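You operate a simulated robot arm through the tools that you are given. There is no shell and no other tool. Be economical: measure what you need, move in short steps, check, and stop when the job is done.

The job below is to be done with a simulated robot arm. You get a single attempt, and the scene is never put back.

Task
Put things in order on the worktop. At the end: the brown cardboard tube stands where the beige dish brush stood; the custard carton stands on top of the teal game box (marked "FARASHIB PUZZLE"); the beige dish brush stands where the yellow chickpea tin (marked "Chickpeas") stood; the yellow chickpea tin from the worktop stands where the custard carton stood; the yellow hose end is on the white salsa tub; whatever was shut is shut again. Leave all else as you found it, and nothing knocked over.
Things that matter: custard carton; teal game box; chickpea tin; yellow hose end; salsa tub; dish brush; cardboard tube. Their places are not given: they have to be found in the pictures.

The check looks at the end state, three seconds after you hand in, the way a careful person would. Anything else that was tipped, shoved, dropped, spilled or broken makes it a failure.

Robot
A 7-joint arm with a two-finger parallel gripper, fixed in place. Base frame: the origin is at the foot of the arm, x ahead of it, y to its left, z up; the work surface is at about z = 0.9. Readings come in m, rad, newtons and seconds.
With the tool pointing down near the work surface it reaches from about 0.3 to 0.68 m from the base axis. Its first joint turns from -1.152 to 1.152 rad. Payload 1.57 kg.
Tool frame: the origin (TCP) lies between the finger pads and is the grasp point; the fingertips stand 0.03 m ahead of it; z points along the fingers, y is the line along which they close. The gripper opens to 0.11 m. The fingers are 0.024 m wide and 0.012 m thick; the gripper's body (0.048 by 0.112 m) begins 0.078 m behind the TCP.
Orientation is told as [roll, pitch, yaw] about the base's x, y, z axes, in that order, counted from this pose: with the fingers straight down and closing along the base's y, the tool's x points along the base's -x, its y along +y and its z along -z.

Tools
- The arm moves only by the tool move_arm. Its argument "moves" is a list of rows, each an object of numbers (a shift or turn left out is 0, a gripper value left out holds the last): "dx", "dy", "dz": the shift along the tool's x, y, z in units of 40 mm (1.0 is 40 mm); "rx", "ry", "rz": the turn, a rotation vector about the tool's x, y, z in units of 6 degrees (1.0 is 6 degrees); "claw": the opening, from 0 (shut) to 1 (fully open). In form: [{"dx": .., "dy": .., "dz": .., "rx": .., "ry": .., "rz": .., "claw": ..}, ...]. A call has 1 to 20 rows; each row shifts and turns the commanded pose from where the row before left it, along the tool's axes as they then stand. A call with a number of a shift or a turn outside -1 to 1 is refused whole. Rows are played at 5 a second. More than 0.05 m and 0.15 rad between two rows, or a gripper value outside its range, and nothing of the call is played. Where a pose cannot be reached the arm comes as near as it can. A force on the tool above 40 N (or 10 N above the force at the start of the call, whichever is more), or a blocked arm, ends the call early, and 0.2 s more pass. Each finger travels about 0.108 m/s and halts on what it meets, pressing with about 21 N; the grip force reading is that of the motor and also rises with nothing between the fingers. The clock runs only during rows and for 0.2 s after the last one: add rows that do not move to give the fingers time. The reply holds the time, the measured pose of the TCP, the force on the tool along the base axes, the opening and the grip force, in the units named above and with some noise.
- Cameras (640 x 400 px; columns grow to the right, rows downward): "scene" is fixed at [0.1619, -0.3876, 1.4038]; the picture's right is [0.81, -0.58, 0.00], its down [-0.34, -0.47, -0.81] and it looks along [0.47, 0.66, -0.58] (base axes); focal length 214 px, centre (320, 200). "wrist" rides on the gripper at [-0.036, 0, -0.08] in the tool frame; the picture's right is [0.00, -1.00, 0.00], its down [0.97, 0.00, -0.24] and it looks along [0.24, 0.00, 0.97] (tool axes); focal length 218 px, centre (320, 200).
- camera(camera): a new picture of that camera. The clock stands still meanwhile.
- point_at(camera, pixels): for up to 12 pixels [column, row] of the newest picture of that camera ("zoom" is the newest enlarged one), the place [x, y, z] in the base frame of the surface seen there, good to about 0.003 m. The clock stands still meanwhile.
- inspect(camera, box): a new picture of the part [left, top, right, bottom] of that camera's present view, enlarged. The clock stands still meanwhile.
- finish_job(): hands the job in; it is judged then, once.

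Keep the steps short. Do not move on a guess: measure, check each grasp and each placing, and mend mistakes. In all there are 80 turns and 54 pictures (those below and enlarged ones count). Leave the gripper open and the arm clear of the work at the hand-in unless told otherwise, and finish with a single line.

The tools are called after ">>>" by a JSON object that holds its "name" and its "arguments". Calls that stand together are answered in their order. move_arm: Moves the arm, as the interface text tells. Its arguments: {"type":"object","properties":{"moves":{"type":"array","items":{"type":"object","properties":{"dx":{"type":"number"},"dy":{"type":"number"},"dz":{"type":"number"},"rx":{"type":"number"},"ry":{"type":"number"},"rz":{"type":"number"},"claw":{"type":"number"}}}}},"required":["moves"]} The other tools are called the same way: camera (camera) takes a picture; point_at (camera, pixels) gives the place of the surface under pixels of a picture; inspect (camera, box) takes an enlarged picture of a part of a camera's view; finish_job () hands the job in.

At the start:

```text
clock: 0.0
tool_pos: [0.4057, 0.0149, 1.2982]
orientation: [-0.001, -0.002, -0.002]
wrist_force: [-0.2, 0.2, 1.0]
finger_gap: 0.1103
gripper_force: 0.0
```

scene: 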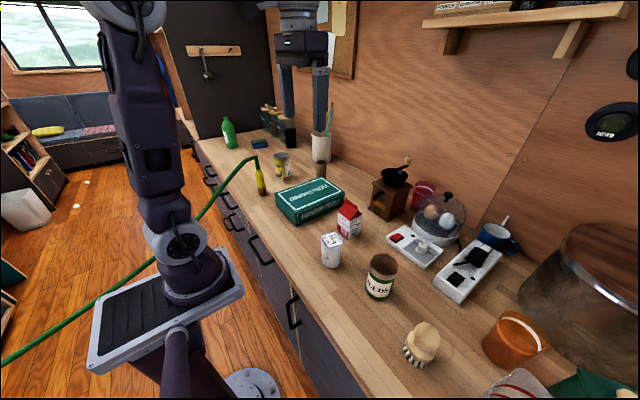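
wrist: 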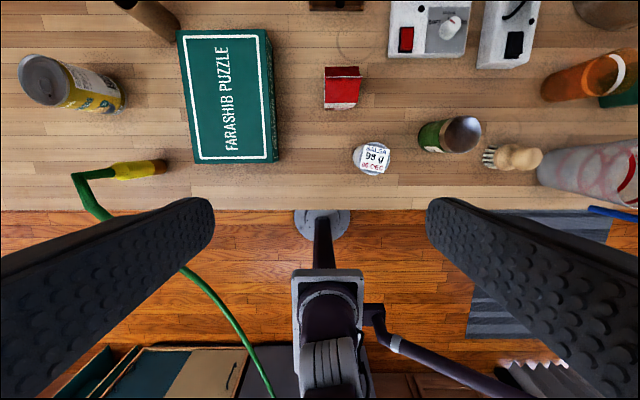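

I see the game box, red/white carton, salsa tub, a green tin, the brush, the yellow tin, the hose end and the tube. I'll enlarge two regions to identify them properly.

>>> {"name": "inspect", "arguments": {"camera": "scene", "box": [240, 90, 400, 190]}}

>>> {"name": "inspect", "arguments": {"camera": "scene", "box": [300, 190, 540, 400]}}

>>> {"name": "inspect", "arguments": {"camera": "wrist", "box": [0, 0, 320, 220]}}

```text
4.00 times, centred on (320, 140) of scene
```

zoom: 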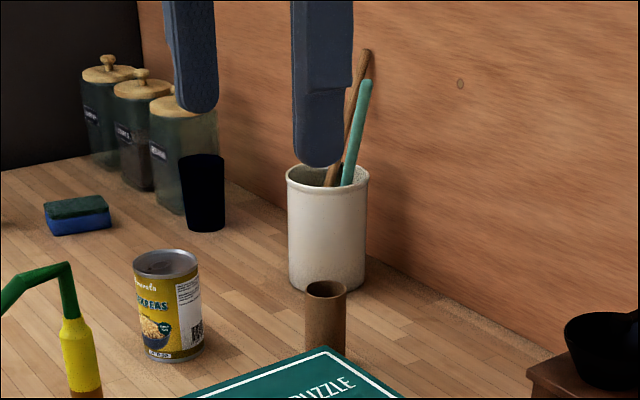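

```text
1.90 times, centred on (420, 295) of scene
```

zoom: 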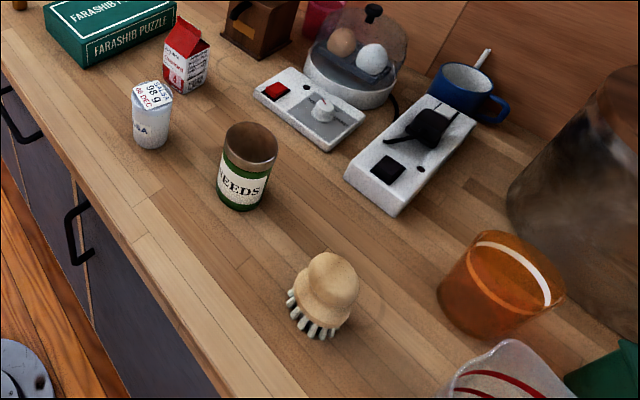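

```text
1.82 times, centred on (160, 110) of wrist
```

zoom: 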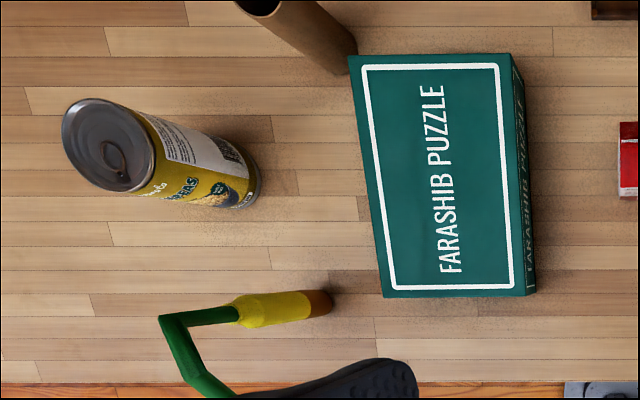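

The chickpea tin is at scene (282,165), the tube at (321,170), the hose end at (260,180). Now I'll measure points on all the objects in the scene and wrist pictures.

>>> {"name": "point_at", "arguments": {"camera": "scene", "pixels": [[276, 157], [284, 157], [283, 170], [321, 163], [321, 173], [261, 178], [262, 190], [349, 212], [349, 228], [331, 238], [331, 255], [424, 335]]}}

>>> {"name": "point_at", "arguments": {"camera": "wrist", "pixels": [[42, 80], [100, 95], [165, 25], [135, 171], [162, 166], [180, 35], [270, 32], [276, 160], [197, 161], [342, 90], [375, 157], [515, 158]]}}

```text
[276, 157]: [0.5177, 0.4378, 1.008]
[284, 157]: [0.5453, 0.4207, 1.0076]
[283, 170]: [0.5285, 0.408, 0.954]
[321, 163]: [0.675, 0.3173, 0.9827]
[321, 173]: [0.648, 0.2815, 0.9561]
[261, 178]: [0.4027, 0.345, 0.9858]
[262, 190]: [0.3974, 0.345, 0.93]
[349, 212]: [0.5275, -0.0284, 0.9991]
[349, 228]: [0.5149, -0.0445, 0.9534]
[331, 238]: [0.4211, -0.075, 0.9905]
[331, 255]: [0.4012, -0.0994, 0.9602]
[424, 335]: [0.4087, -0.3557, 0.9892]
```

```text
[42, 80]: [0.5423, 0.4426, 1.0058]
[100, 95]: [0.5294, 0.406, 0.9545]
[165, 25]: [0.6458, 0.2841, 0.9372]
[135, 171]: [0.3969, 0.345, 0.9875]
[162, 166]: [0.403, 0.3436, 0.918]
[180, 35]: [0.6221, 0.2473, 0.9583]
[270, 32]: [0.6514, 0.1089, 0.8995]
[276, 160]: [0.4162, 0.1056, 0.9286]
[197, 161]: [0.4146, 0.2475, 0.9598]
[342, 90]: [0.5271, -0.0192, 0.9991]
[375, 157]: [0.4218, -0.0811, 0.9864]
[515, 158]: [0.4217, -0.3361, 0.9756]
```

Distances are roughly known. Next I'll move above the custard carton, about (0.53,-0.02), for a close look from the wrist.

>>> {"name": "move_arm", "arguments": {"moves": [{"dx": -0.8, "dy": -0.3, "dz": 0.5}, {"dx": -0.8, "dy": -0.3, "dz": 0.5}, {"dx": -0.7, "dy": -0.28, "dz": 0.5}, {"dx": -0.5, "dz": 0.5}, {}]}}

>>> {"name": "camera", "arguments": {"camera": "wrist"}}

```text
clock: 1.2
tool_pos: [0.5177, -0.0187, 1.2188]
orientation: [-0.002, -0.002, -0.002]
wrist_force: [0.5, -0.3, 0.5]
finger_gap: 0.1101
gripper_force: 0.1
```

```text
48 pictures are left
```

wrist: 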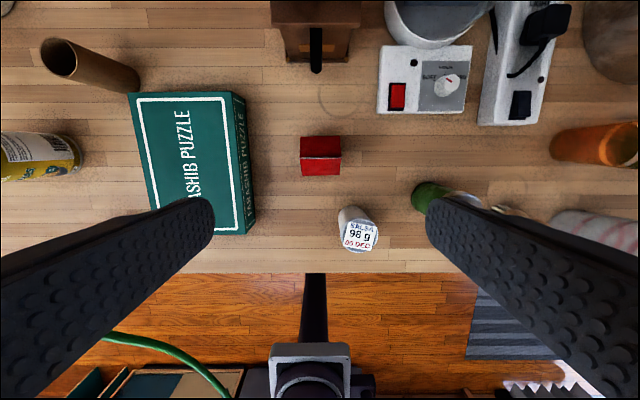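

The carton's ridge runs along y (columns 301–341, row 157). I'll measure its ridge ends and corners, and the box corners.

>>> {"name": "point_at", "arguments": {"camera": "wrist", "pixels": [[303, 157], [338, 157], [303, 172], [338, 172], [320, 139], [320, 173], [140, 97], [230, 97], [240, 230], [160, 180], [358, 243], [350, 215]]}}

>>> {"name": "inspect", "arguments": {"camera": "scene", "box": [310, 190, 390, 240]}}

```text
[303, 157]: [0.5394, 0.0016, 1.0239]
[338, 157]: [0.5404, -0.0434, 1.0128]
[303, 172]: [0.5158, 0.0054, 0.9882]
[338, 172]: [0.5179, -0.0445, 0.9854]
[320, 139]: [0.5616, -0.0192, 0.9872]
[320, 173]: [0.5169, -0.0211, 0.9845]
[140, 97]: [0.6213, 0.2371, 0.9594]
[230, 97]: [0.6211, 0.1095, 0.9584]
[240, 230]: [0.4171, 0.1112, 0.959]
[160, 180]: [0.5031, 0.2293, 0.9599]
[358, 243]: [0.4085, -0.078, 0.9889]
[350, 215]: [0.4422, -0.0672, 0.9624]
```

```text
8.00 times, centred on (350, 215) of scene
```

zoom: 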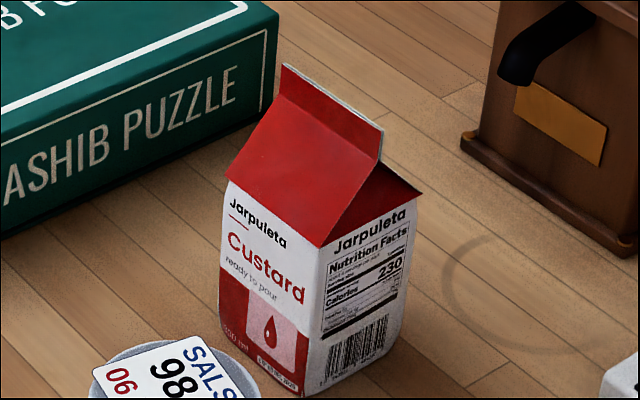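

The carton centre is at (0.539,-0.020), with its body top at 0.985 and ridge at 1.022. I'll descend to z≈0.962 with the fingers across y, then close.

>>> {"name": "move_arm", "arguments": {"moves": [{"dx": -0.53, "dy": -0.02, "dz": 0.9}, {"dz": 1}, {"dz": 1}, {"dz": 1}, {"dz": 1}, {"dz": 0.8}, {"dz": 0.4}, {"dz": 0.3}, {}, {"claw": 0.3}, {"claw": 0.3}, {"claw": 0.3}, {"claw": 0.3}]}}

```text
clock: 4.0
tool_pos: [0.5396, -0.0196, 0.9608]
orientation: [-0.001, -0.003, -0.002]
wrist_force: [-0.1, 0.1, -0.1]
finger_gap: 0.057
gripper_force: 21.2
```

The gripper stopped at 0.057 with 21 N, so the carton is held. I'll lift it 0.1 m and check.

>>> {"name": "move_arm", "arguments": {"moves": [{"dz": -0.3}, {"dz": -0.6}, {"dz": -0.8}, {"dz": -0.8}, {}]}}

>>> {"name": "camera", "arguments": {"camera": "scene"}}

```text
clock: 5.2
tool_pos: [0.5385, -0.0227, 1.0621]
orientation: [-0.003, -0.003, -0.002]
wrist_force: [-0.5, -0.2, -2.5]
finger_gap: 0.057
gripper_force: 20.9
```

```text
46 pictures are left
```

scene: 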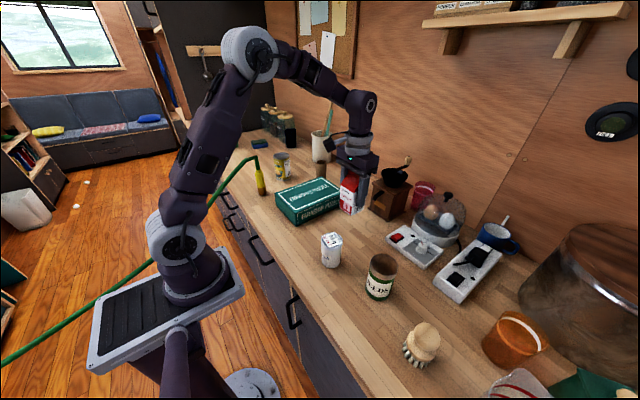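

The carton is lifted. I'll move it above the box centre (0.517,0.178) and lower it gently.

>>> {"name": "move_arm", "arguments": {"moves": [{"dy": 0.6, "dx": 0.1}, {"dy": 1, "dx": 0.1}, {"dy": 1, "dx": 0.1}, {"dy": 1, "dx": 0.1}, {"dy": 0.8, "dx": 0.1}, {"dy": 0.55, "dx": 0.05}, {}, {"dz": 0.5}, {"dz": 0.3}, {"dz": 0.2}, {}]}}

```text
clock: 7.6
tool_pos: [0.5185, 0.1778, 1.0234]
orientation: [-0.001, -0.003, -0.002]
wrist_force: [-0.2, 0.3, -3.6]
finger_gap: 0.0569
gripper_force: 20.7
```

It is still hanging at -3.6 N, with about 3 mm to go. I'll lower in small steps.

>>> {"name": "move_arm", "arguments": {"moves": [{"dz": 0.06}, {"dz": 0.04}, {}]}}

```text
clock: 8.4
tool_pos: [0.5189, 0.1778, 1.019]
orientation: [0.0, -0.006, 0.0]
wrist_force: [1.8, 2.3, 20.8]
finger_gap: 0.0568
gripper_force: 21.1
```

Contact is felt at +20.8 N. I'll ease up a hair, open and retreat upward.

>>> {"name": "move_arm", "arguments": {"moves": [{"dz": -0.03}, {"claw": 0.6}, {"claw": 0.9}, {"claw": 0.9}, {}, {"dz": -0.5}, {"dz": -1}, {"dz": -1}, {"dz": -1}, {"dz": -0.8}, {}]}}

>>> {"name": "camera", "arguments": {"camera": "scene"}}

```text
clock: 10.8
tool_pos: [0.5149, 0.1789, 1.1916]
orientation: [-0.002, -0.001, -0.001]
wrist_force: [0.4, -0.8, -0.2]
finger_gap: 0.099
gripper_force: 0.2
```

```text
45 pictures are left
```

scene: 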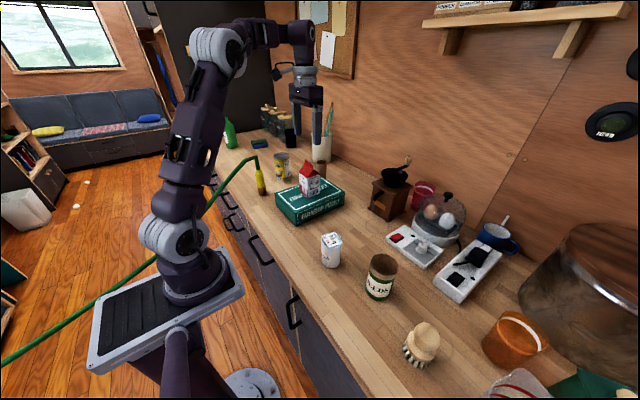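

The carton stands upright on the box. Next I'll move toward the chickpea tin to look from above.

>>> {"name": "move_arm", "arguments": {"moves": [{"dy": 1, "dz": -0.2}, {"dy": 1, "dz": -0.2}, {"dy": 1, "dz": -0.2}, {"dy": 1}, {"dy": 1}, {}]}}

>>> {"name": "camera", "arguments": {"camera": "wrist"}}

```text
clock: 12.2
tool_pos: [0.5102, 0.2892, 1.2075]
orientation: [0.002, -0.008, -0.001]
wrist_force: [0.1, 0.3, -0.2]
finger_gap: 0.0988
gripper_force: 0.2
out of reach, approached as far as the arm can: row 3, 4, 5
```

```text
44 pictures are left
```

wrist: 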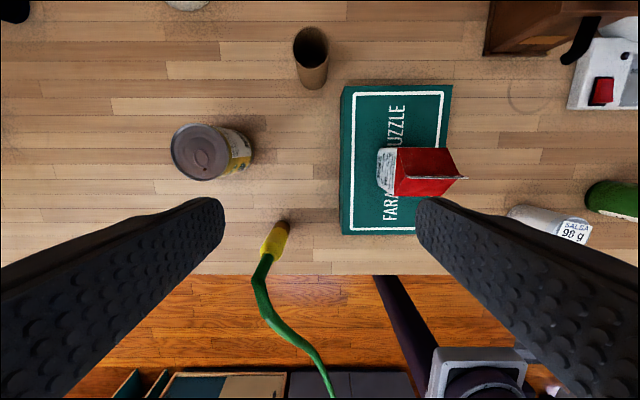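

The reach is limited at this height. From here I'll measure the tin and the tube accurately.

>>> {"name": "point_at", "arguments": {"camera": "wrist", "pixels": [[173, 152], [229, 152], [200, 127], [200, 180], [250, 155], [237, 172], [311, 30], [294, 48], [327, 48], [312, 86], [326, 78], [299, 78]]}}

>>> {"name": "inspect", "arguments": {"camera": "wrist", "box": [150, 0, 350, 125]}}

```text
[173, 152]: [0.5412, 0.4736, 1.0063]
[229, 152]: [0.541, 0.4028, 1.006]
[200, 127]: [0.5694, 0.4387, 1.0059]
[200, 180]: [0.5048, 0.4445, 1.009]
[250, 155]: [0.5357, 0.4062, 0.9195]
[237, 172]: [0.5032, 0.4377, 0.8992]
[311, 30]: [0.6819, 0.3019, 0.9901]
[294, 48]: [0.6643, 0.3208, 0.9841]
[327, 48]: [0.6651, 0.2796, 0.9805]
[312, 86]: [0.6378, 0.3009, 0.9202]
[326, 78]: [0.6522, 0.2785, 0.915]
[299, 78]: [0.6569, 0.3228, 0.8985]
```

```text
3.20 times, centred on (250, 62) of wrist
```

zoom: 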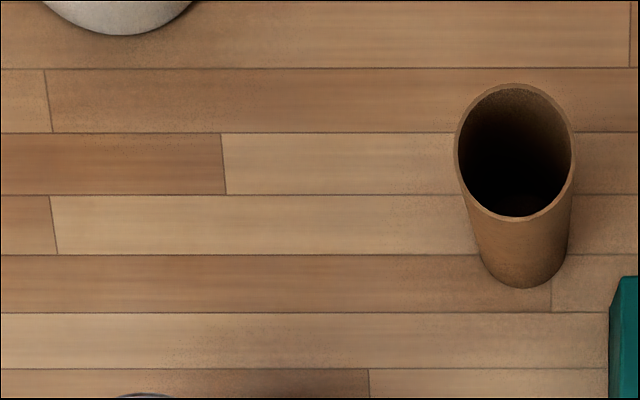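

The tin centre is at about (0.538,0.438), radius 0.694, and the tube at about (0.660,0.300), radius 0.72. Both need an outward tilt. I'll pull back a little, then turn the hand so it closes tangentially (yaw +39°).

>>> {"name": "move_arm", "arguments": {"moves": [{"dx": 1, "dy": -0.5}, {"dx": 1, "dy": -0.5}, {}, {"rz": -1}, {"rz": -1}, {"rz": -1}, {"rz": -1}, {"rz": -1}, {"rz": -1}, {"rz": -0.5}, {}]}}

```text
clock: 14.6
tool_pos: [0.4309, 0.247, 1.2072]
orientation: [-0.004, 0.0, 0.681]
wrist_force: [0.0, 1.4, 0.4]
finger_gap: 0.0988
gripper_force: 0.0
```

The yaw is right (0.681). Now I'll tilt the fingers 25° outward and shift to a point 0.25 m back from the tin along the finger line.

>>> {"name": "move_arm", "arguments": {"moves": [{"ry": -1}, {"ry": -1}, {"ry": -1}, {"ry": -1}, {"ry": -0.17}, {"dy": 1}, {"dy": 1.0}, {"dx": -0.7, "dz": 0.45}, {"dx": -0.7, "dz": 0.45}, {"dx": -0.65, "dz": 0.49}, {}]}}

>>> {"name": "camera", "arguments": {"camera": "wrist"}}

```text
clock: 17.0
tool_pos: [0.456, 0.3705, 1.1893]
orientation: [-0.004, -0.437, 0.68]
wrist_force: [-0.1, 0.1, -0.9]
finger_gap: 0.0987
gripper_force: 0.0
```

```text
42 pictures are left
```

wrist: 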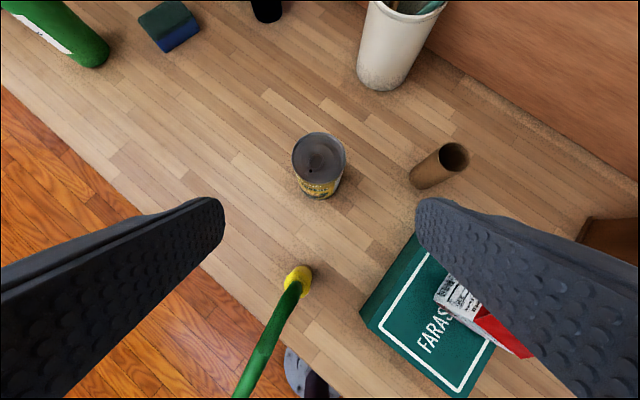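

The tin is centred at column 319. I'll remeasure it, the tube and the hose end from this view.

>>> {"name": "point_at", "arguments": {"camera": "wrist", "pixels": [[293, 156], [345, 156], [319, 133], [319, 180], [320, 195], [440, 155], [454, 146], [468, 158], [298, 272], [295, 287], [280, 320]]}}

```text
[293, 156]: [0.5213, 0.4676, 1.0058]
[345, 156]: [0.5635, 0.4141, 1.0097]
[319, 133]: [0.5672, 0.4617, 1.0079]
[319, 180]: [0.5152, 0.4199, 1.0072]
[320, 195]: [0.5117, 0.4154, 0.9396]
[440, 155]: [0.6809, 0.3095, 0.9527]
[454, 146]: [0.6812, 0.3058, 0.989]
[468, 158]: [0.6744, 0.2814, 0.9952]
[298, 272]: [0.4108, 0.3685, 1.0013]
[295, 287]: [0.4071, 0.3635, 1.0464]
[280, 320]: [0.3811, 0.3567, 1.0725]
```

The tin centre is at (0.540,0.439). I'll descend along the fingers to z≈0.965 in two stages, the first 0.16 m.

>>> {"name": "move_arm", "arguments": {"moves": [{"dz": 0.8, "dx": -0.08}, {"dz": 0.8}, {"dz": 0.8}, {"dz": 0.8}, {"dz": 0.8}, {}]}}

>>> {"name": "camera", "arguments": {"camera": "wrist"}}

>>> {"name": "camera", "arguments": {"camera": "scene"}}

```text
clock: 18.4
tool_pos: [0.5108, 0.4147, 1.0455]
orientation: [-0.002, -0.437, 0.682]
wrist_force: [0.4, -0.1, 0.4]
finger_gap: 0.099
gripper_force: 0.1
```

```text
41 pictures are left
```

wrist: 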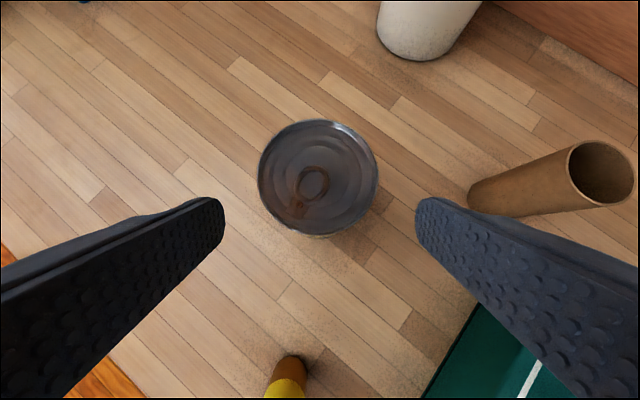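

```text
40 pictures are left
```

scene: 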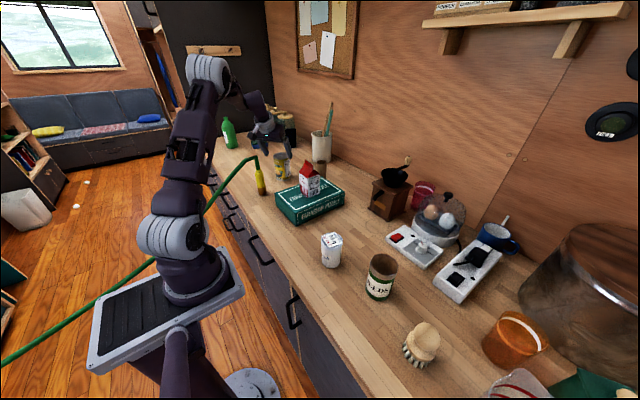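

The tin is centred between the fingers, and the arm is clear of the hose. I'll go down the last 0.089 m and close.

>>> {"name": "move_arm", "arguments": {"moves": [{"dz": 0.8}, {"dz": 0.7}, {"dz": 0.5}, {"dz": 0.2}, {}, {"claw": 0.5}, {"claw": 0.5}, {"claw": 0.5}, {"claw": 0.5}]}}

>>> {"name": "camera", "arguments": {"camera": "wrist"}}

```text
clock: 20.4
tool_pos: [0.5409, 0.4377, 0.9679]
orientation: [-0.002, -0.438, 0.681]
wrist_force: [-1.3, 0.6, 0.8]
finger_gap: 0.0713
gripper_force: 20.9
```

```text
39 pictures are left
```

wrist: 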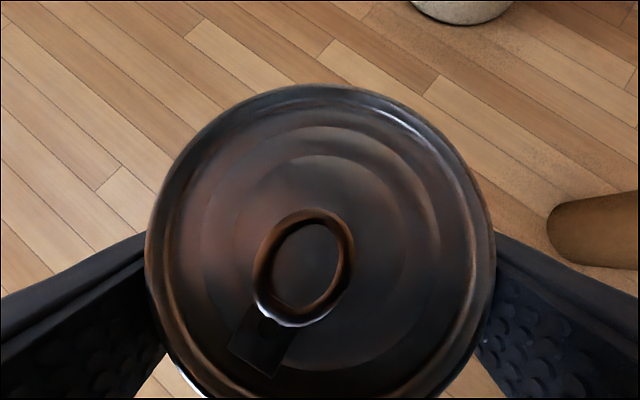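

It is gripped at 0.071 with 21 N. I'll back out along the finger line to lift it and check.

>>> {"name": "move_arm", "arguments": {"moves": [{"dz": -0.2}, {"dz": -0.4}, {"dz": -0.6}, {"dz": -0.8}, {"dz": -0.8}, {"dz": -0.8}, {"dz": -0.8}, {"dz": -0.8}, {"dz": -0.8}, {"dz": -0.4}, {}]}}

>>> {"name": "camera", "arguments": {"camera": "scene"}}

```text
clock: 22.8
tool_pos: [0.4581, 0.3705, 1.1999]
orientation: [-0.005, -0.436, 0.681]
wrist_force: [0.5, 0.6, -5.2]
finger_gap: 0.0711
gripper_force: 21.4
```

```text
38 pictures are left
```

scene: 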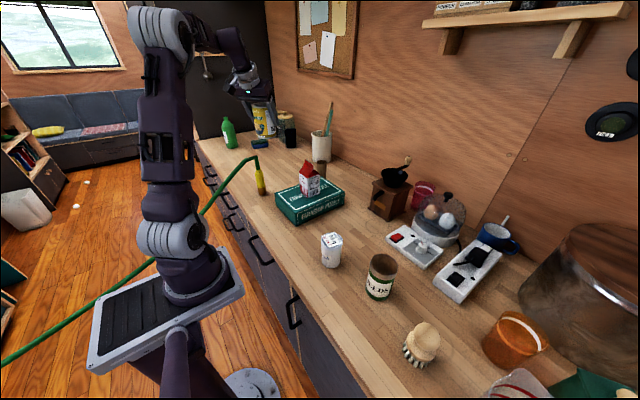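

The tin is held at -5 N. I'll carry it at about z 1.22 toward y≈0.2, then yaw back to 0 keeping the tilt.

>>> {"name": "move_arm", "arguments": {"moves": [{"dx": -0.21, "dz": -0.45}, {"dx": 0.286, "dz": -0.133, "dy": -0.39}, {"dx": 0.571, "dz": -0.266, "dy": -0.777}, {"dx": 0.571, "dz": -0.266, "dy": -0.777}, {"dx": 0.571, "dz": -0.266, "dy": -0.777}, {"dx": 0.286, "dz": -0.133, "dy": -0.39}, {"rx": 0.4226, "rz": 0.906}, {"rx": 0.4226, "rz": 0.906}, {"rx": 0.4226, "rz": 0.906}, {"rx": 0.4226, "rz": 0.906}, {"rx": 0.4226, "rz": 0.906}, {"rx": 0.4226, "rz": 0.906}, {"rx": 0.2113, "rz": 0.453}, {}]}}

```text
clock: 25.8
tool_pos: [0.4576, 0.2109, 1.2189]
orientation: [-0.001, -0.438, -0.002]
wrist_force: [-0.1, -0.6, -4.2]
finger_gap: 0.0713
gripper_force: 20.7
```

Yaw is back to 0. I'll move over to y=-0.02, x=0.54 at height, then come down to about z 1.0.

>>> {"name": "move_arm", "arguments": {"moves": [{"dy": -0.6}, {"dy": -1}, {"dy": -1}, {"dy": -1}, {"dy": -1}, {"dy": -0.8}, {"dy": -0.37}, {"dx": -0.62, "dz": 0.29}, {"dx": -0.62, "dz": 0.29}, {"dx": -0.62, "dz": 0.286}, {"dx": 0.42, "dz": 0.906}, {"dx": 0.42, "dz": 0.906}, {"dx": 0.42, "dz": 0.906}, {"dx": 0.42, "dz": 0.906}, {"dx": 0.42, "dz": 0.906}, {}]}}

>>> {"name": "camera", "arguments": {"camera": "scene"}}

```text
clock: 29.2
tool_pos: [0.5415, -0.0207, 1.0202]
orientation: [-0.001, -0.439, -0.001]
wrist_force: [1.2, -0.4, -4.5]
finger_gap: 0.0713
gripper_force: 20.9
```

```text
37 pictures are left
```

scene: 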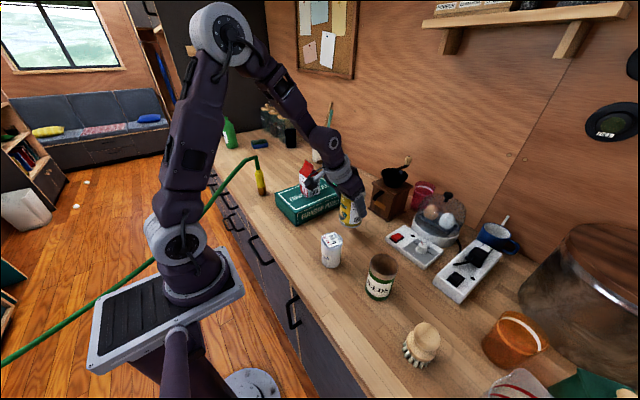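

I'll lower the last 52 mm, slowing at the end.

>>> {"name": "move_arm", "arguments": {"moves": [{"dx": 0.25, "dz": 0.45}, {"dx": 0.2, "dz": 0.4}, {"dx": 0.09, "dz": 0.19}, {"dx": 0.03, "dz": 0.065}, {}]}}

```text
clock: 30.4
tool_pos: [0.5386, -0.0199, 0.9682]
orientation: [-0.003, -0.438, 0.001]
wrist_force: [0.4, 1.1, -4.3]
finger_gap: 0.0715
gripper_force: 20.8
```

It is still hanging, so I'll lower another 1–2 mm until contact.

>>> {"name": "move_arm", "arguments": {"moves": [{"dx": 0.01, "dz": 0.025}, {"dx": 0.01, "dz": 0.025}, {}]}}

```text
clock: 31.2
tool_pos: [0.5377, -0.0208, 0.9674]
orientation: [-0.002, -0.438, -0.002]
wrist_force: [-0.2, -0.2, -4.8]
finger_gap: 0.0716
gripper_force: 21.4
```

>>> {"name": "move_arm", "arguments": {"moves": [{"dx": 0.01, "dz": 0.03}, {"dx": 0.01, "dz": 0.03}, {}]}}

```text
clock: 32.0
tool_pos: [0.5386, -0.0202, 0.9667]
orientation: [-0.002, -0.442, -0.001]
wrist_force: [-3.5, -1.4, 20.0]
finger_gap: 0.0714
gripper_force: 20.5
```

There is contact at +20 N. I'll ease slightly, open and back out along the finger line.

>>> {"name": "move_arm", "arguments": {"moves": [{"dx": -0.01, "dz": -0.03}, {"claw": 0.8}, {"claw": 0.9}, {"claw": 0.9}, {}, {"dz": -0.4}, {"dz": -0.8}, {"dz": -0.8}, {"dz": -0.8}, {"dz": -0.8}, {}]}}

>>> {"name": "camera", "arguments": {"camera": "scene"}}

>>> {"name": "camera", "arguments": {"camera": "wrist"}}

```text
clock: 34.4
tool_pos: [0.4759, -0.0203, 1.0979]
orientation: [-0.001, -0.438, -0.002]
wrist_force: [0.8, -0.8, -1.1]
finger_gap: 0.0989
gripper_force: 0.2
```

```text
36 pictures are left
```

scene: 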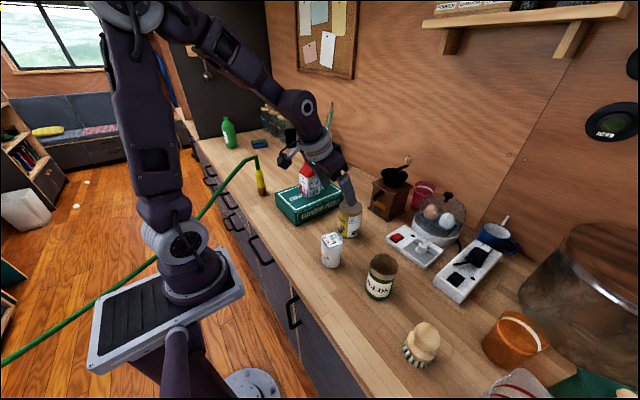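

```text
35 pictures are left
```

wrist: 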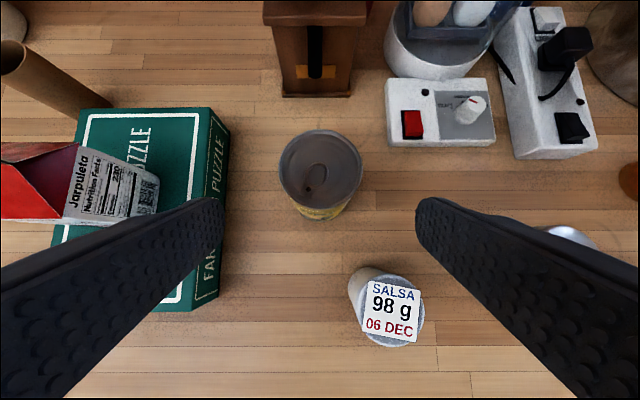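

The tin stands where the carton was. I'll rise and go toward the dish brush around (0.415,-0.345), turning yaw to about -40°.

>>> {"name": "move_arm", "arguments": {"moves": [{"dx": -0.42, "dz": -0.9}, {"dx": -0.42, "dz": -0.9}, {"dx": -0.2, "dz": -0.45}, {"dx": 0.5, "dz": -0.23, "dy": -0.8}, {"dx": 0.5, "dz": -0.23, "dy": -0.8}, {"dx": 0.5, "dz": -0.23, "dy": -0.8}, {"dx": 0.5, "dz": -0.23, "dy": -0.8}, {"dx": 0.5, "dz": -0.23, "dy": -0.8}, {"dy": -0.8}, {"dy": -0.8}, {"rx": 0.4226, "rz": 0.906}, {"rx": 0.4226, "rz": 0.906}, {"rx": 0.4226, "rz": 0.906}, {"rx": 0.4226, "rz": 0.906}, {"rx": 0.4226, "rz": 0.906}, {"rx": 0.4226, "rz": 0.906}, {"rx": 0.26, "rz": 0.56}, {}]}}

>>> {"name": "camera", "arguments": {"camera": "wrist"}}

```text
clock: 38.2
tool_pos: [0.3652, -0.2438, 1.1966]
orientation: [-0.001, -0.441, -0.695]
wrist_force: [-0.3, 0.0, 0.7]
finger_gap: 0.0991
gripper_force: 0.0
```

```text
34 pictures are left
```

wrist: 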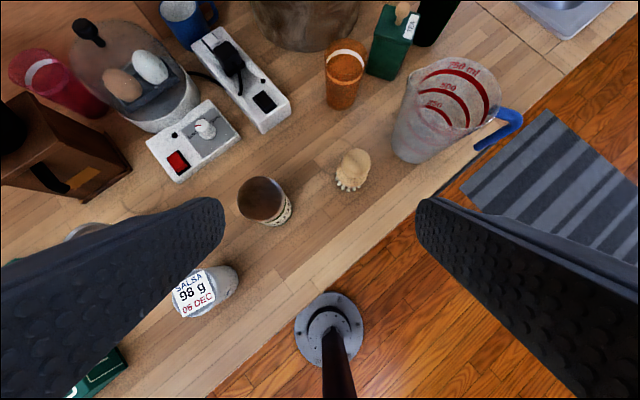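

The brush is at (352,170), with the seeds tin left of it and the jug to the right. I'll enlarge it.

>>> {"name": "inspect", "arguments": {"camera": "wrist", "box": [230, 120, 430, 245]}}

>>> {"name": "inspect", "arguments": {"camera": "scene", "box": [380, 310, 460, 370]}}

>>> {"name": "point_at", "arguments": {"camera": "wrist", "pixels": [[352, 153], [369, 163], [338, 168], [352, 165], [365, 178], [340, 182], [350, 189], [262, 198], [286, 215], [238, 200], [400, 155], [335, 105]]}}

```text
3.20 times, centred on (330, 182) of wrist
```

zoom: 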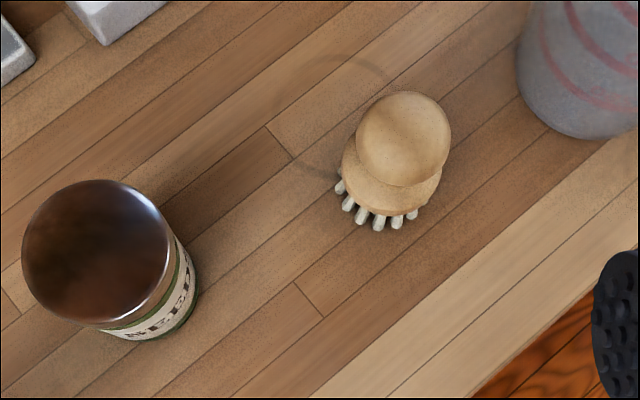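

```text
6.67 times, centred on (420, 340) of scene
```

zoom: 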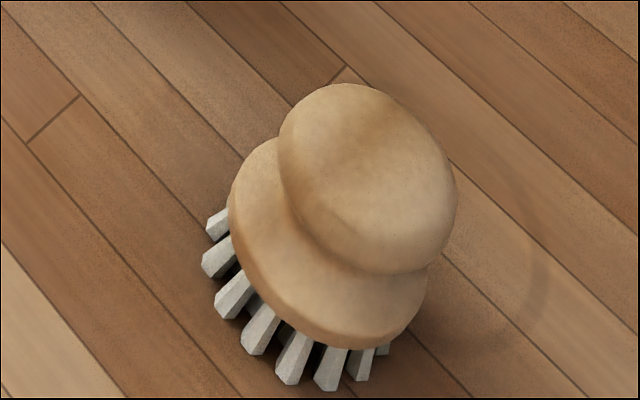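

```text
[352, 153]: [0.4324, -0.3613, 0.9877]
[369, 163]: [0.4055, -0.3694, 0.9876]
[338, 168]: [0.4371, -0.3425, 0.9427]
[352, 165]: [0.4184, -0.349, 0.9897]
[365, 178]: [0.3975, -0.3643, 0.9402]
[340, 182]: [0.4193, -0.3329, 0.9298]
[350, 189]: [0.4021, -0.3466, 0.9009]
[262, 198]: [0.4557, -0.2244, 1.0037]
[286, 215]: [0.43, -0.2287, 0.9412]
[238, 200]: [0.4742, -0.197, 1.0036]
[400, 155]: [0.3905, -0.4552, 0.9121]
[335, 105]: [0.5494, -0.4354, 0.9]
```

I'll measure the brush's knob and base in the enlarged scene view.

>>> {"name": "point_at", "arguments": {"camera": "zoom", "pixels": [[286, 140], [452, 190], [345, 90], [370, 268], [365, 150], [365, 200], [235, 195], [422, 320], [330, 340], [330, 385], [207, 268], [283, 380]]}}

>>> {"name": "inspect", "arguments": {"camera": "wrist", "box": [312, 142, 392, 192]}}

>>> {"name": "point_at", "arguments": {"camera": "zoom", "pixels": [[236, 150], [434, 150], [330, 68], [330, 270], [330, 160], [210, 250], [410, 300], [290, 330], [190, 320], [320, 370], [420, 350]]}}

```text
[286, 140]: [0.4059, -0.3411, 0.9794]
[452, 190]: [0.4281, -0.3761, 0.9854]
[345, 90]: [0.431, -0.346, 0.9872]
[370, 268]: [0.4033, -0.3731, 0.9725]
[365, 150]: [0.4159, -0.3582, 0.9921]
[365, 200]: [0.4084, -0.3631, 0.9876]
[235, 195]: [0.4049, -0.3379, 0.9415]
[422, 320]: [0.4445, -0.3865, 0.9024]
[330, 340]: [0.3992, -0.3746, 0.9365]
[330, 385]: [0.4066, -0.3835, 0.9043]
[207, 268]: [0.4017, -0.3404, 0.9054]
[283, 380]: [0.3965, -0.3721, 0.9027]
```

```text
8.00 times, centred on (352, 167) of wrist
```

zoom: 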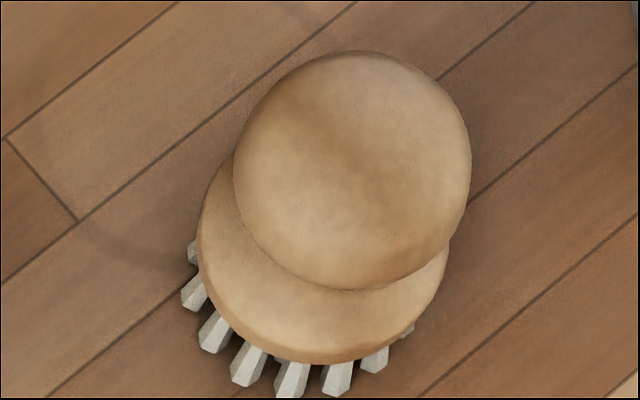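

```text
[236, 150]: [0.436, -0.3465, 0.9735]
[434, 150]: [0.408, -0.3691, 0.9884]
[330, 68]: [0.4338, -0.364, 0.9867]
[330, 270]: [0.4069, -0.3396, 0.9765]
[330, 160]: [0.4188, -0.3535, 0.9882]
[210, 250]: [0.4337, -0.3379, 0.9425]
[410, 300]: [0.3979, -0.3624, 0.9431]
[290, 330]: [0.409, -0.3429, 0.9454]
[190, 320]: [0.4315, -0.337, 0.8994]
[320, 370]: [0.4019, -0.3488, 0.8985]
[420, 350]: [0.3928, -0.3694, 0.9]
```

The brush knob centre is at (0.417,-0.359), about 0.045 across, top at 0.992. I'll check the jug's extents before committing to an approach.

>>> {"name": "point_at", "arguments": {"camera": "wrist", "pixels": [[403, 85], [400, 110], [396, 135], [394, 148], [420, 68], [430, 162], [460, 140], [490, 120], [470, 130], [435, 120]]}}

```text
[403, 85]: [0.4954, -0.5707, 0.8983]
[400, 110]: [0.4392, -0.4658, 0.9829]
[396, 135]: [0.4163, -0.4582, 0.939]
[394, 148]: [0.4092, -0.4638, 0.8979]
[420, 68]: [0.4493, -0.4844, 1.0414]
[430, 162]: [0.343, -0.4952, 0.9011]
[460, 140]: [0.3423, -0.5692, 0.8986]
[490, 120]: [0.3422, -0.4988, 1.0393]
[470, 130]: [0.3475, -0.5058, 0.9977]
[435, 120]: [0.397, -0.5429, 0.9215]
```

Clearance is about 3 cm on each side. I'll narrow to claw 0.75, line up sideways and descend most of the way.

>>> {"name": "move_arm", "arguments": {"moves": [{"dy": -0.7, "dx": -0.14, "claw": 0.75}, {"dy": -0.68, "dx": -0.135}, {"dz": 0.8}, {"dz": 0.8}, {"dz": 0.8}, {"dz": 0.8}, {"dz": 0.8}, {"dz": 0.5}, {}]}}

>>> {"name": "camera", "arguments": {"camera": "wrist"}}

```text
clock: 40.2
tool_pos: [0.3971, -0.3408, 1.0363]
orientation: [0.0, -0.439, -0.697]
wrist_force: [-0.6, 0.2, 0.4]
finger_gap: 0.0824
gripper_force: 0.0
```

```text
30 pictures are left
```

wrist: 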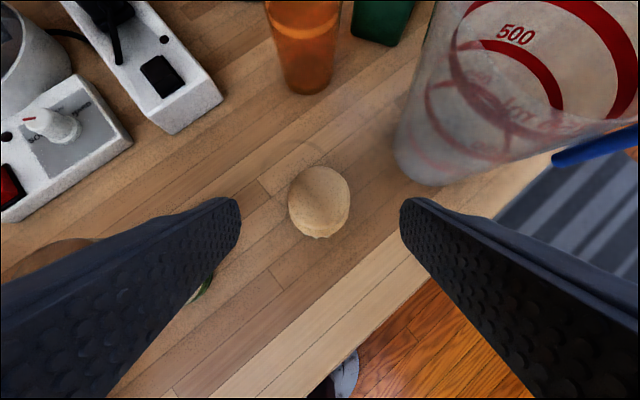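

The knob is centred at column 319. I'll go down the last 60 mm and close.

>>> {"name": "move_arm", "arguments": {"moves": [{"dz": 0.6}, {"dz": 0.5}, {"dz": 0.3}, {"dz": 0.1}, {}, {"claw": 0.25}, {"claw": 0.25}, {"claw": 0.25}, {"claw": 0.25}]}}

>>> {"name": "camera", "arguments": {"camera": "wrist"}}

```text
clock: 42.2
tool_pos: [0.4167, -0.3582, 0.983]
orientation: [-0.001, -0.44, -0.695]
wrist_force: [0.9, 0.9, 0.6]
finger_gap: 0.0435
gripper_force: 21.3
```

```text
29 pictures are left
```

wrist: 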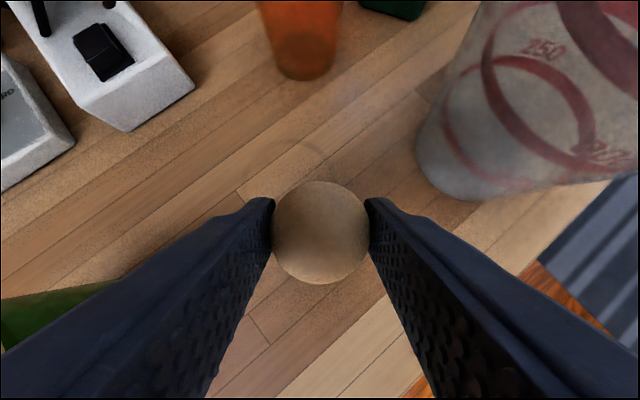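

It is gripped at 0.0435. I'll lift along the finger line and check.

>>> {"name": "move_arm", "arguments": {"moves": [{"dz": -0.2}, {"dz": -0.4}, {"dz": -0.6}, {"dz": -0.8}, {"dz": -0.8}, {"dz": -0.8}, {"dz": -0.8}, {"dz": -0.8}, {"dz": -0.8}, {"dz": -0.4}, {}]}}

>>> {"name": "camera", "arguments": {"camera": "scene"}}

```text
clock: 44.6
tool_pos: [0.3336, -0.2879, 1.2165]
orientation: [0.001, -0.439, -0.695]
wrist_force: [-0.3, 0.5, -0.2]
finger_gap: 0.0434
gripper_force: 21.5
```

```text
28 pictures are left
```

scene: 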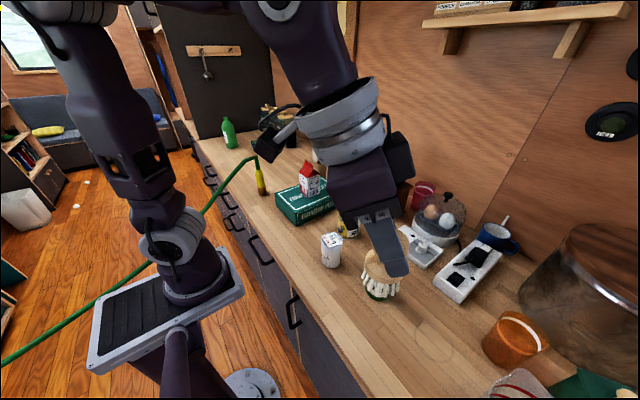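

The brush is lifted. I'll yaw to 0 and carry it to about (0.458,0.2,1.22), clear of everything.

>>> {"name": "move_arm", "arguments": {"moves": [{"rx": -0.4226, "rz": -0.906}, {"rx": -0.4226, "rz": -0.906}, {"rx": -0.4226, "rz": -0.906}, {"rx": -0.4226, "rz": -0.906}, {"rx": -0.4226, "rz": -0.906}, {"rx": -0.4226, "rz": -0.906}, {"rx": -0.27, "rz": -0.58}, {"dy": 0.938, "dx": -0.216, "dz": 0.1}, {"dy": 0.938, "dx": -0.216, "dz": 0.1}, {"dy": 0.938, "dx": -0.216, "dz": 0.1}, {"dy": 0.938, "dx": -0.216, "dz": 0.1}, {"dy": 0.938, "dx": -0.216, "dz": 0.1}, {"dy": 0.938, "dx": -0.216, "dz": 0.1}, {"dy": 0.938, "dx": -0.216, "dz": 0.1}, {"dy": 0.938, "dx": -0.216, "dz": 0.1}, {"dy": 0.938, "dx": -0.216, "dz": 0.1}, {"dy": 0.938, "dx": -0.216, "dz": 0.1}, {"dy": 0.938, "dx": -0.216, "dz": 0.1}, {"dy": 0.938, "dx": -0.216, "dz": 0.1}, {"dy": 0.938, "dx": -0.216, "dz": 0.1}]}}

```text
clock: 48.8
tool_pos: [0.4558, 0.1994, 1.2136]
orientation: [-0.004, -0.437, 0.002]
wrist_force: [0.3, 0.1, -1.1]
finger_gap: 0.0434
gripper_force: 21.0
```

I'll yaw +39° and go to the pre-approach point (0.458,0.372,1.21).

>>> {"name": "move_arm", "arguments": {"moves": [{"rx": -0.4226, "rz": -0.906}, {"rx": -0.4226, "rz": -0.906}, {"rx": -0.4226, "rz": -0.906}, {"rx": -0.4226, "rz": -0.906}, {"rx": -0.4226, "rz": -0.906}, {"rx": -0.4226, "rz": -0.906}, {"rx": -0.2113, "rz": -0.453}, {"dx": -0.571, "dz": 0.266, "dy": 0.777}, {"dx": -0.571, "dz": 0.266, "dy": 0.777}, {"dx": -0.571, "dz": 0.266, "dy": 0.777}, {"dx": -0.571, "dz": 0.266, "dy": 0.777}, {"dx": -0.188, "dz": 0.088, "dy": 0.256}, {}]}}

>>> {"name": "camera", "arguments": {"camera": "wrist"}}

```text
clock: 51.6
tool_pos: [0.4566, 0.3727, 1.215]
orientation: [-0.004, -0.437, 0.683]
wrist_force: [1.4, -0.2, -0.5]
finger_gap: 0.0434
gripper_force: 21.5
```

```text
27 pictures are left
```

wrist: 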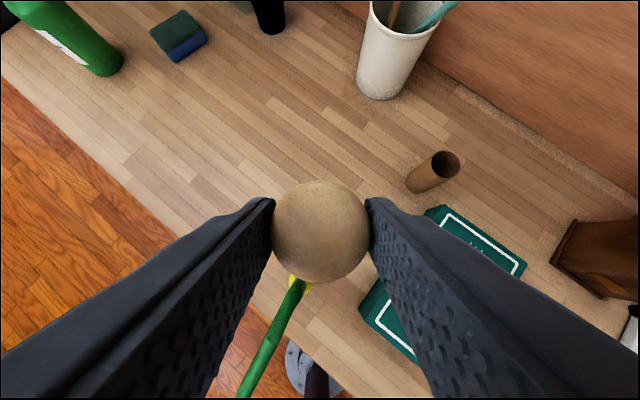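

The brush is held and the way is clear. I'll descend along the finger line to about 7 mm above the surface.

>>> {"name": "move_arm", "arguments": {"moves": [{"dz": 0.8, "dx": -0.03}, {"dz": 0.8}, {"dz": 0.8}, {"dz": 0.8}, {"dz": 0.8}, {"dz": 0.8}, {"dz": 0.7}, {"dz": 0.5}, {"dz": 0.22}, {}]}}

```text
clock: 53.8
tool_pos: [0.5375, 0.4385, 0.9909]
orientation: [-0.004, -0.436, 0.681]
wrist_force: [0.2, 0.0, -0.6]
finger_gap: 0.0433
gripper_force: 21.2
```

Now straight down in small steps until contact.

>>> {"name": "move_arm", "arguments": {"moves": [{"dx": 0.01, "dz": 0.11}, {"dx": 0.02, "dz": 0.05}, {"dx": 0.012, "dz": 0.025}, {}]}}

```text
clock: 54.8
tool_pos: [0.5394, 0.44, 0.9841]
orientation: [-0.005, -0.441, 0.682]
wrist_force: [-2.1, -2.8, 12.2]
finger_gap: 0.0432
gripper_force: 20.6
```

Contact at +12 N. I'll release and back out along the finger line.

>>> {"name": "move_arm", "arguments": {"moves": [{"claw": 0.6}, {"claw": 0.75}, {}, {"dz": -0.4}, {"dz": -0.8}, {"dz": -0.8}, {"dz": -0.8}, {"dz": -0.8}, {"dz": -0.8}, {"dz": -0.8}, {}]}}

>>> {"name": "camera", "arguments": {"camera": "wrist"}}

```text
clock: 57.2
tool_pos: [0.4688, 0.3866, 1.1714]
orientation: [-0.001, -0.436, 0.682]
wrist_force: [0.1, 0.5, -0.1]
finger_gap: 0.0824
gripper_force: 0.1
```

```text
26 pictures are left
```

wrist: 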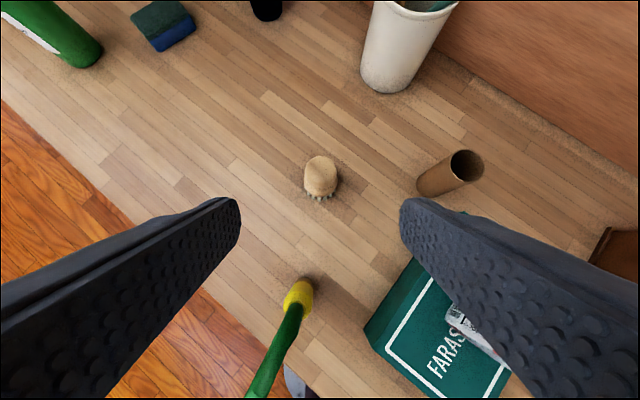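

The brush stands upright where the tin was. Next is the tube at (0.660,0.300). I'll yaw to 24.5°, tilt to 32° and shift to a point 0.25 m back along the finger line.

>>> {"name": "move_arm", "arguments": {"moves": [{"rx": 0.4226, "rz": 0.906}, {"rx": 0.4226, "rz": 0.906}, {"rx": 0.18, "rz": 0.39}, {"ry": -0.6}, {"ry": -0.57}, {"dy": -1, "dx": -0.05, "dz": -0.02}, {"dy": -1, "dx": -0.05, "dz": -0.02}, {"dy": -1, "dx": -0.06, "dz": -0.02}, {"dy": -0.95, "dx": -0.06, "dz": -0.026}, {}]}}

>>> {"name": "camera", "arguments": {"camera": "wrist"}}

```text
clock: 59.4
tool_pos: [0.5413, 0.2409, 1.1776]
orientation: [-0.003, -0.562, 0.431]
wrist_force: [-0.3, 0.6, -0.5]
finger_gap: 0.0825
gripper_force: 0.0
```

```text
25 pictures are left
```

wrist: 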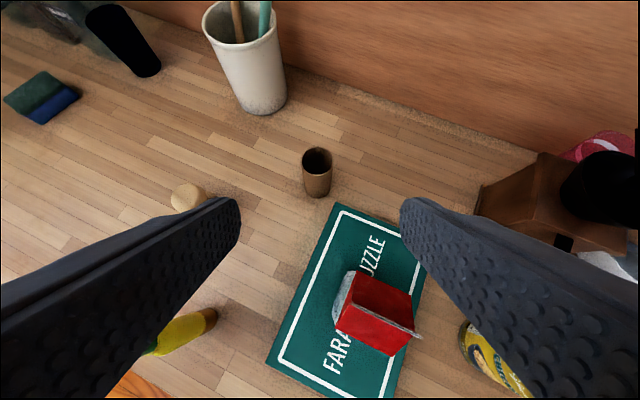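

I'll remeasure the tube and check nearby things from here.

>>> {"name": "point_at", "arguments": {"camera": "wrist", "pixels": [[303, 160], [331, 160], [317, 148], [317, 172], [317, 185], [317, 196], [188, 190], [378, 330], [345, 283], [410, 325], [345, 207]]}}

```text
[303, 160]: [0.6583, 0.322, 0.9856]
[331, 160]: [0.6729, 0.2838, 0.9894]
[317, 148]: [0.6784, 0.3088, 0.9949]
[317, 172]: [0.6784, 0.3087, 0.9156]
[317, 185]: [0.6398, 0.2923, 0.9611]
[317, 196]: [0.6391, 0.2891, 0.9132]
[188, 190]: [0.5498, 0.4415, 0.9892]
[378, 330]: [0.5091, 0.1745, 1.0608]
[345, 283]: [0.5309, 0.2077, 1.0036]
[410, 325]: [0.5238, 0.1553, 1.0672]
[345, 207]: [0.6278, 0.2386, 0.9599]
```

The tube centre is at (0.660,0.3005). I'll descend along the fingers 0.19 m first.

>>> {"name": "move_arm", "arguments": {"moves": [{"dz": 0.7, "dy": 0.115}, {"dz": 0.8}, {"dz": 0.8}, {"dz": 0.8}, {"dz": 0.8}, {"dz": 0.8}, {}]}}

>>> {"name": "camera", "arguments": {"camera": "scene"}}

```text
clock: 61.0
tool_pos: [0.6307, 0.2888, 1.0201]
orientation: [-0.004, -0.56, 0.428]
wrist_force: [-0.4, 0.7, 0.8]
finger_gap: 0.0825
gripper_force: 0.1
```

```text
24 pictures are left
```

scene: 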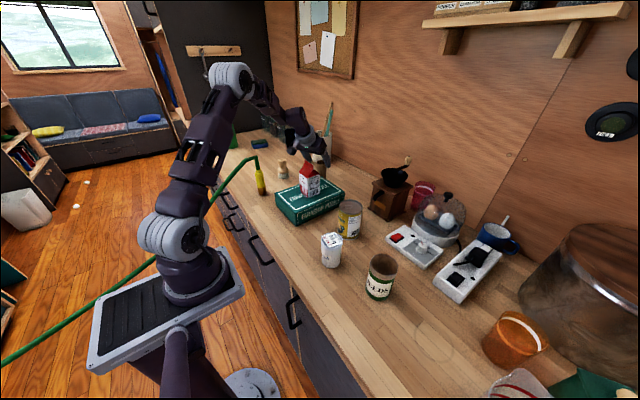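

The arm is clear of the carton. I'll do the last 62 mm, then close gently on the tube.

>>> {"name": "move_arm", "arguments": {"moves": [{"dz": 0.6}, {"dz": 0.5}, {"dz": 0.3}, {"dz": 0.14}, {}]}}

>>> {"name": "camera", "arguments": {"camera": "wrist"}}

```text
clock: 62.2
tool_pos: [0.6615, 0.3011, 0.9667]
orientation: [-0.003, -0.56, 0.429]
wrist_force: [-0.9, 0.3, 0.8]
finger_gap: 0.0824
gripper_force: 0.0
```

```text
23 pictures are left
```

wrist: 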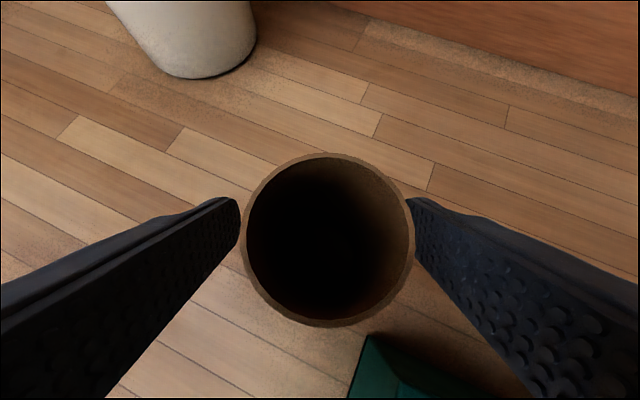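

It is nearly centred. I'll shift 2 mm and close.

>>> {"name": "move_arm", "arguments": {"moves": [{"dy": -0.05}, {"claw": 0.3}, {"claw": 0.3}, {"claw": 0.3}, {"claw": 0.3}]}}

```text
clock: 63.4
tool_pos: [0.661, 0.3009, 0.9666]
orientation: [-0.005, -0.56, 0.428]
wrist_force: [-0.6, 0.0, -0.5]
finger_gap: 0.047
gripper_force: 20.3
```

It holds at 0.047 with 20 N. I'll lift back along the finger line.

>>> {"name": "move_arm", "arguments": {"moves": [{"dz": -0.2}, {"dz": -0.4}, {"dz": -0.6}, {"dz": -0.8}, {"dz": -0.8}, {"dz": -0.8}, {"dz": -0.8}, {"dz": -0.8}, {"dz": -0.8}, {"dz": -0.5}, {}]}}

>>> {"name": "camera", "arguments": {"camera": "wrist"}}

```text
clock: 65.8
tool_pos: [0.5331, 0.2423, 1.1887]
orientation: [-0.003, -0.559, 0.43]
wrist_force: [0.0, 0.2, 0.6]
finger_gap: 0.0469
gripper_force: 21.2
```

```text
22 pictures are left
```

wrist: 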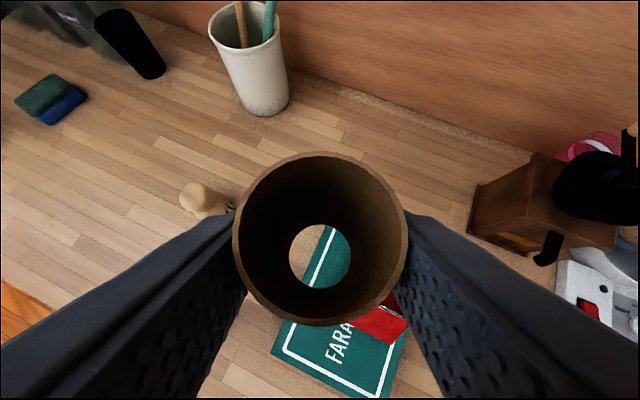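

The brush at (200,200) looks oddly leaned. I'll check it in the scene view.

>>> {"name": "inspect", "arguments": {"camera": "scene", "box": [240, 130, 360, 220]}}

```text
4.44 times, centred on (300, 175) of scene
```

zoom: 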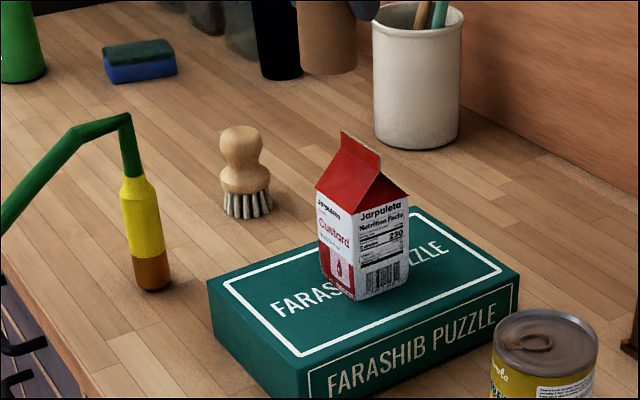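

All is upright. I'll carry the tube: a bit up, yaw to 0, and over to about (0.36,-0.25,1.21).

>>> {"name": "move_arm", "arguments": {"moves": [{"dx": -0.27, "dz": -0.42}, {"rx": 0.531, "rz": 0.847}, {"rx": 0.531, "rz": 0.847}, {"rx": 0.531, "rz": 0.847}, {"rx": 0.531, "rz": 0.847}, {"rx": 0.06, "rz": 0.09}, {"dy": -0.942, "dx": 0.277, "dz": -0.174}, {"dy": -0.942, "dx": 0.277, "dz": -0.174}, {"dy": -0.942, "dx": 0.277, "dz": -0.174}, {"dy": -0.942, "dx": 0.277, "dz": -0.174}, {"dy": -0.942, "dx": 0.277, "dz": -0.174}, {"dy": -0.942, "dx": 0.277, "dz": -0.174}, {"dy": -0.942, "dx": 0.277, "dz": -0.174}, {"dy": -0.942, "dx": 0.277, "dz": -0.174}, {"dy": -0.942, "dx": 0.277, "dz": -0.174}, {"dy": -0.942, "dx": 0.277, "dz": -0.174}, {"dy": -0.942, "dx": 0.277, "dz": -0.174}, {"dy": -0.942, "dx": 0.277, "dz": -0.174}, {"dy": -0.942, "dx": 0.277, "dz": -0.174}, {}]}}

```text
clock: 70.0
tool_pos: [0.3625, -0.245, 1.2104]
orientation: [-0.004, -0.56, 0.0]
wrist_force: [0.2, 0.3, -0.1]
finger_gap: 0.0469
gripper_force: 21.3
```

Now I'll yaw to -0.695, shift sideways and descend to about 18 mm above the surface.

>>> {"name": "move_arm", "arguments": {"moves": [{"rx": 0.531, "rz": 0.847}, {"rx": 0.531, "rz": 0.847}, {"rx": 0.531, "rz": 0.847}, {"rx": 0.531, "rz": 0.847}, {"rx": 0.531, "rz": 0.847}, {"rx": 0.531, "rz": 0.847}, {"rx": 0.33, "rz": 0.53}, {"dy": -0.65, "dx": 0.28}, {"dy": -0.665, "dx": 0.297}, {"dz": 0.8}, {"dz": 0.8}, {"dz": 0.8}, {"dz": 0.8}, {"dz": 0.8}, {"dz": 0.8}, {"dz": 0.7}, {"dz": 0.5}, {"dz": 0.29}, {}]}}

>>> {"name": "camera", "arguments": {"camera": "scene"}}

```text
clock: 74.0
tool_pos: [0.4164, -0.3605, 0.9837]
orientation: [-0.003, -0.563, -0.698]
wrist_force: [0.1, 0.4, -0.1]
finger_gap: 0.0471
gripper_force: 21.1
```

```text
20 pictures are left
```

scene: 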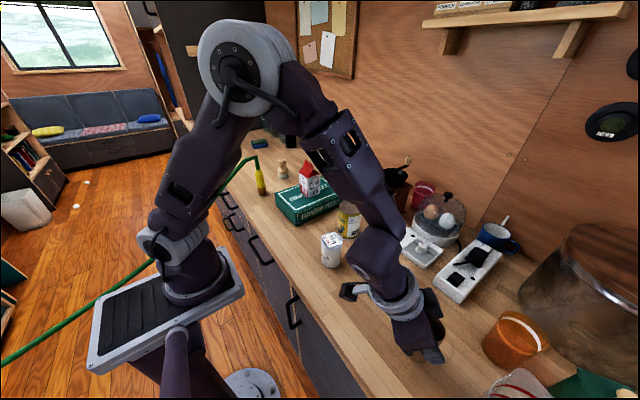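

Lowering slowly now.

>>> {"name": "move_arm", "arguments": {"moves": [{"dx": 0.12, "dz": 0.2}, {"dx": 0.07, "dz": 0.11}, {"dx": 0.025, "dz": 0.04}, {}]}}

```text
clock: 75.0
tool_pos: [0.4177, -0.361, 0.9677]
orientation: [-0.003, -0.562, -0.694]
wrist_force: [-0.9, -0.6, -0.2]
finger_gap: 0.0469
gripper_force: 20.9
```

>>> {"name": "move_arm", "arguments": {"moves": [{"dx": 0.013, "dz": 0.021}, {"dx": 0.013, "dz": 0.021}, {}]}}

```text
clock: 75.8
tool_pos: [0.4182, -0.3611, 0.9673]
orientation: [-0.004, -0.566, -0.694]
wrist_force: [-1.1, 4.5, 20.7]
finger_gap: 0.0471
gripper_force: 20.4
```

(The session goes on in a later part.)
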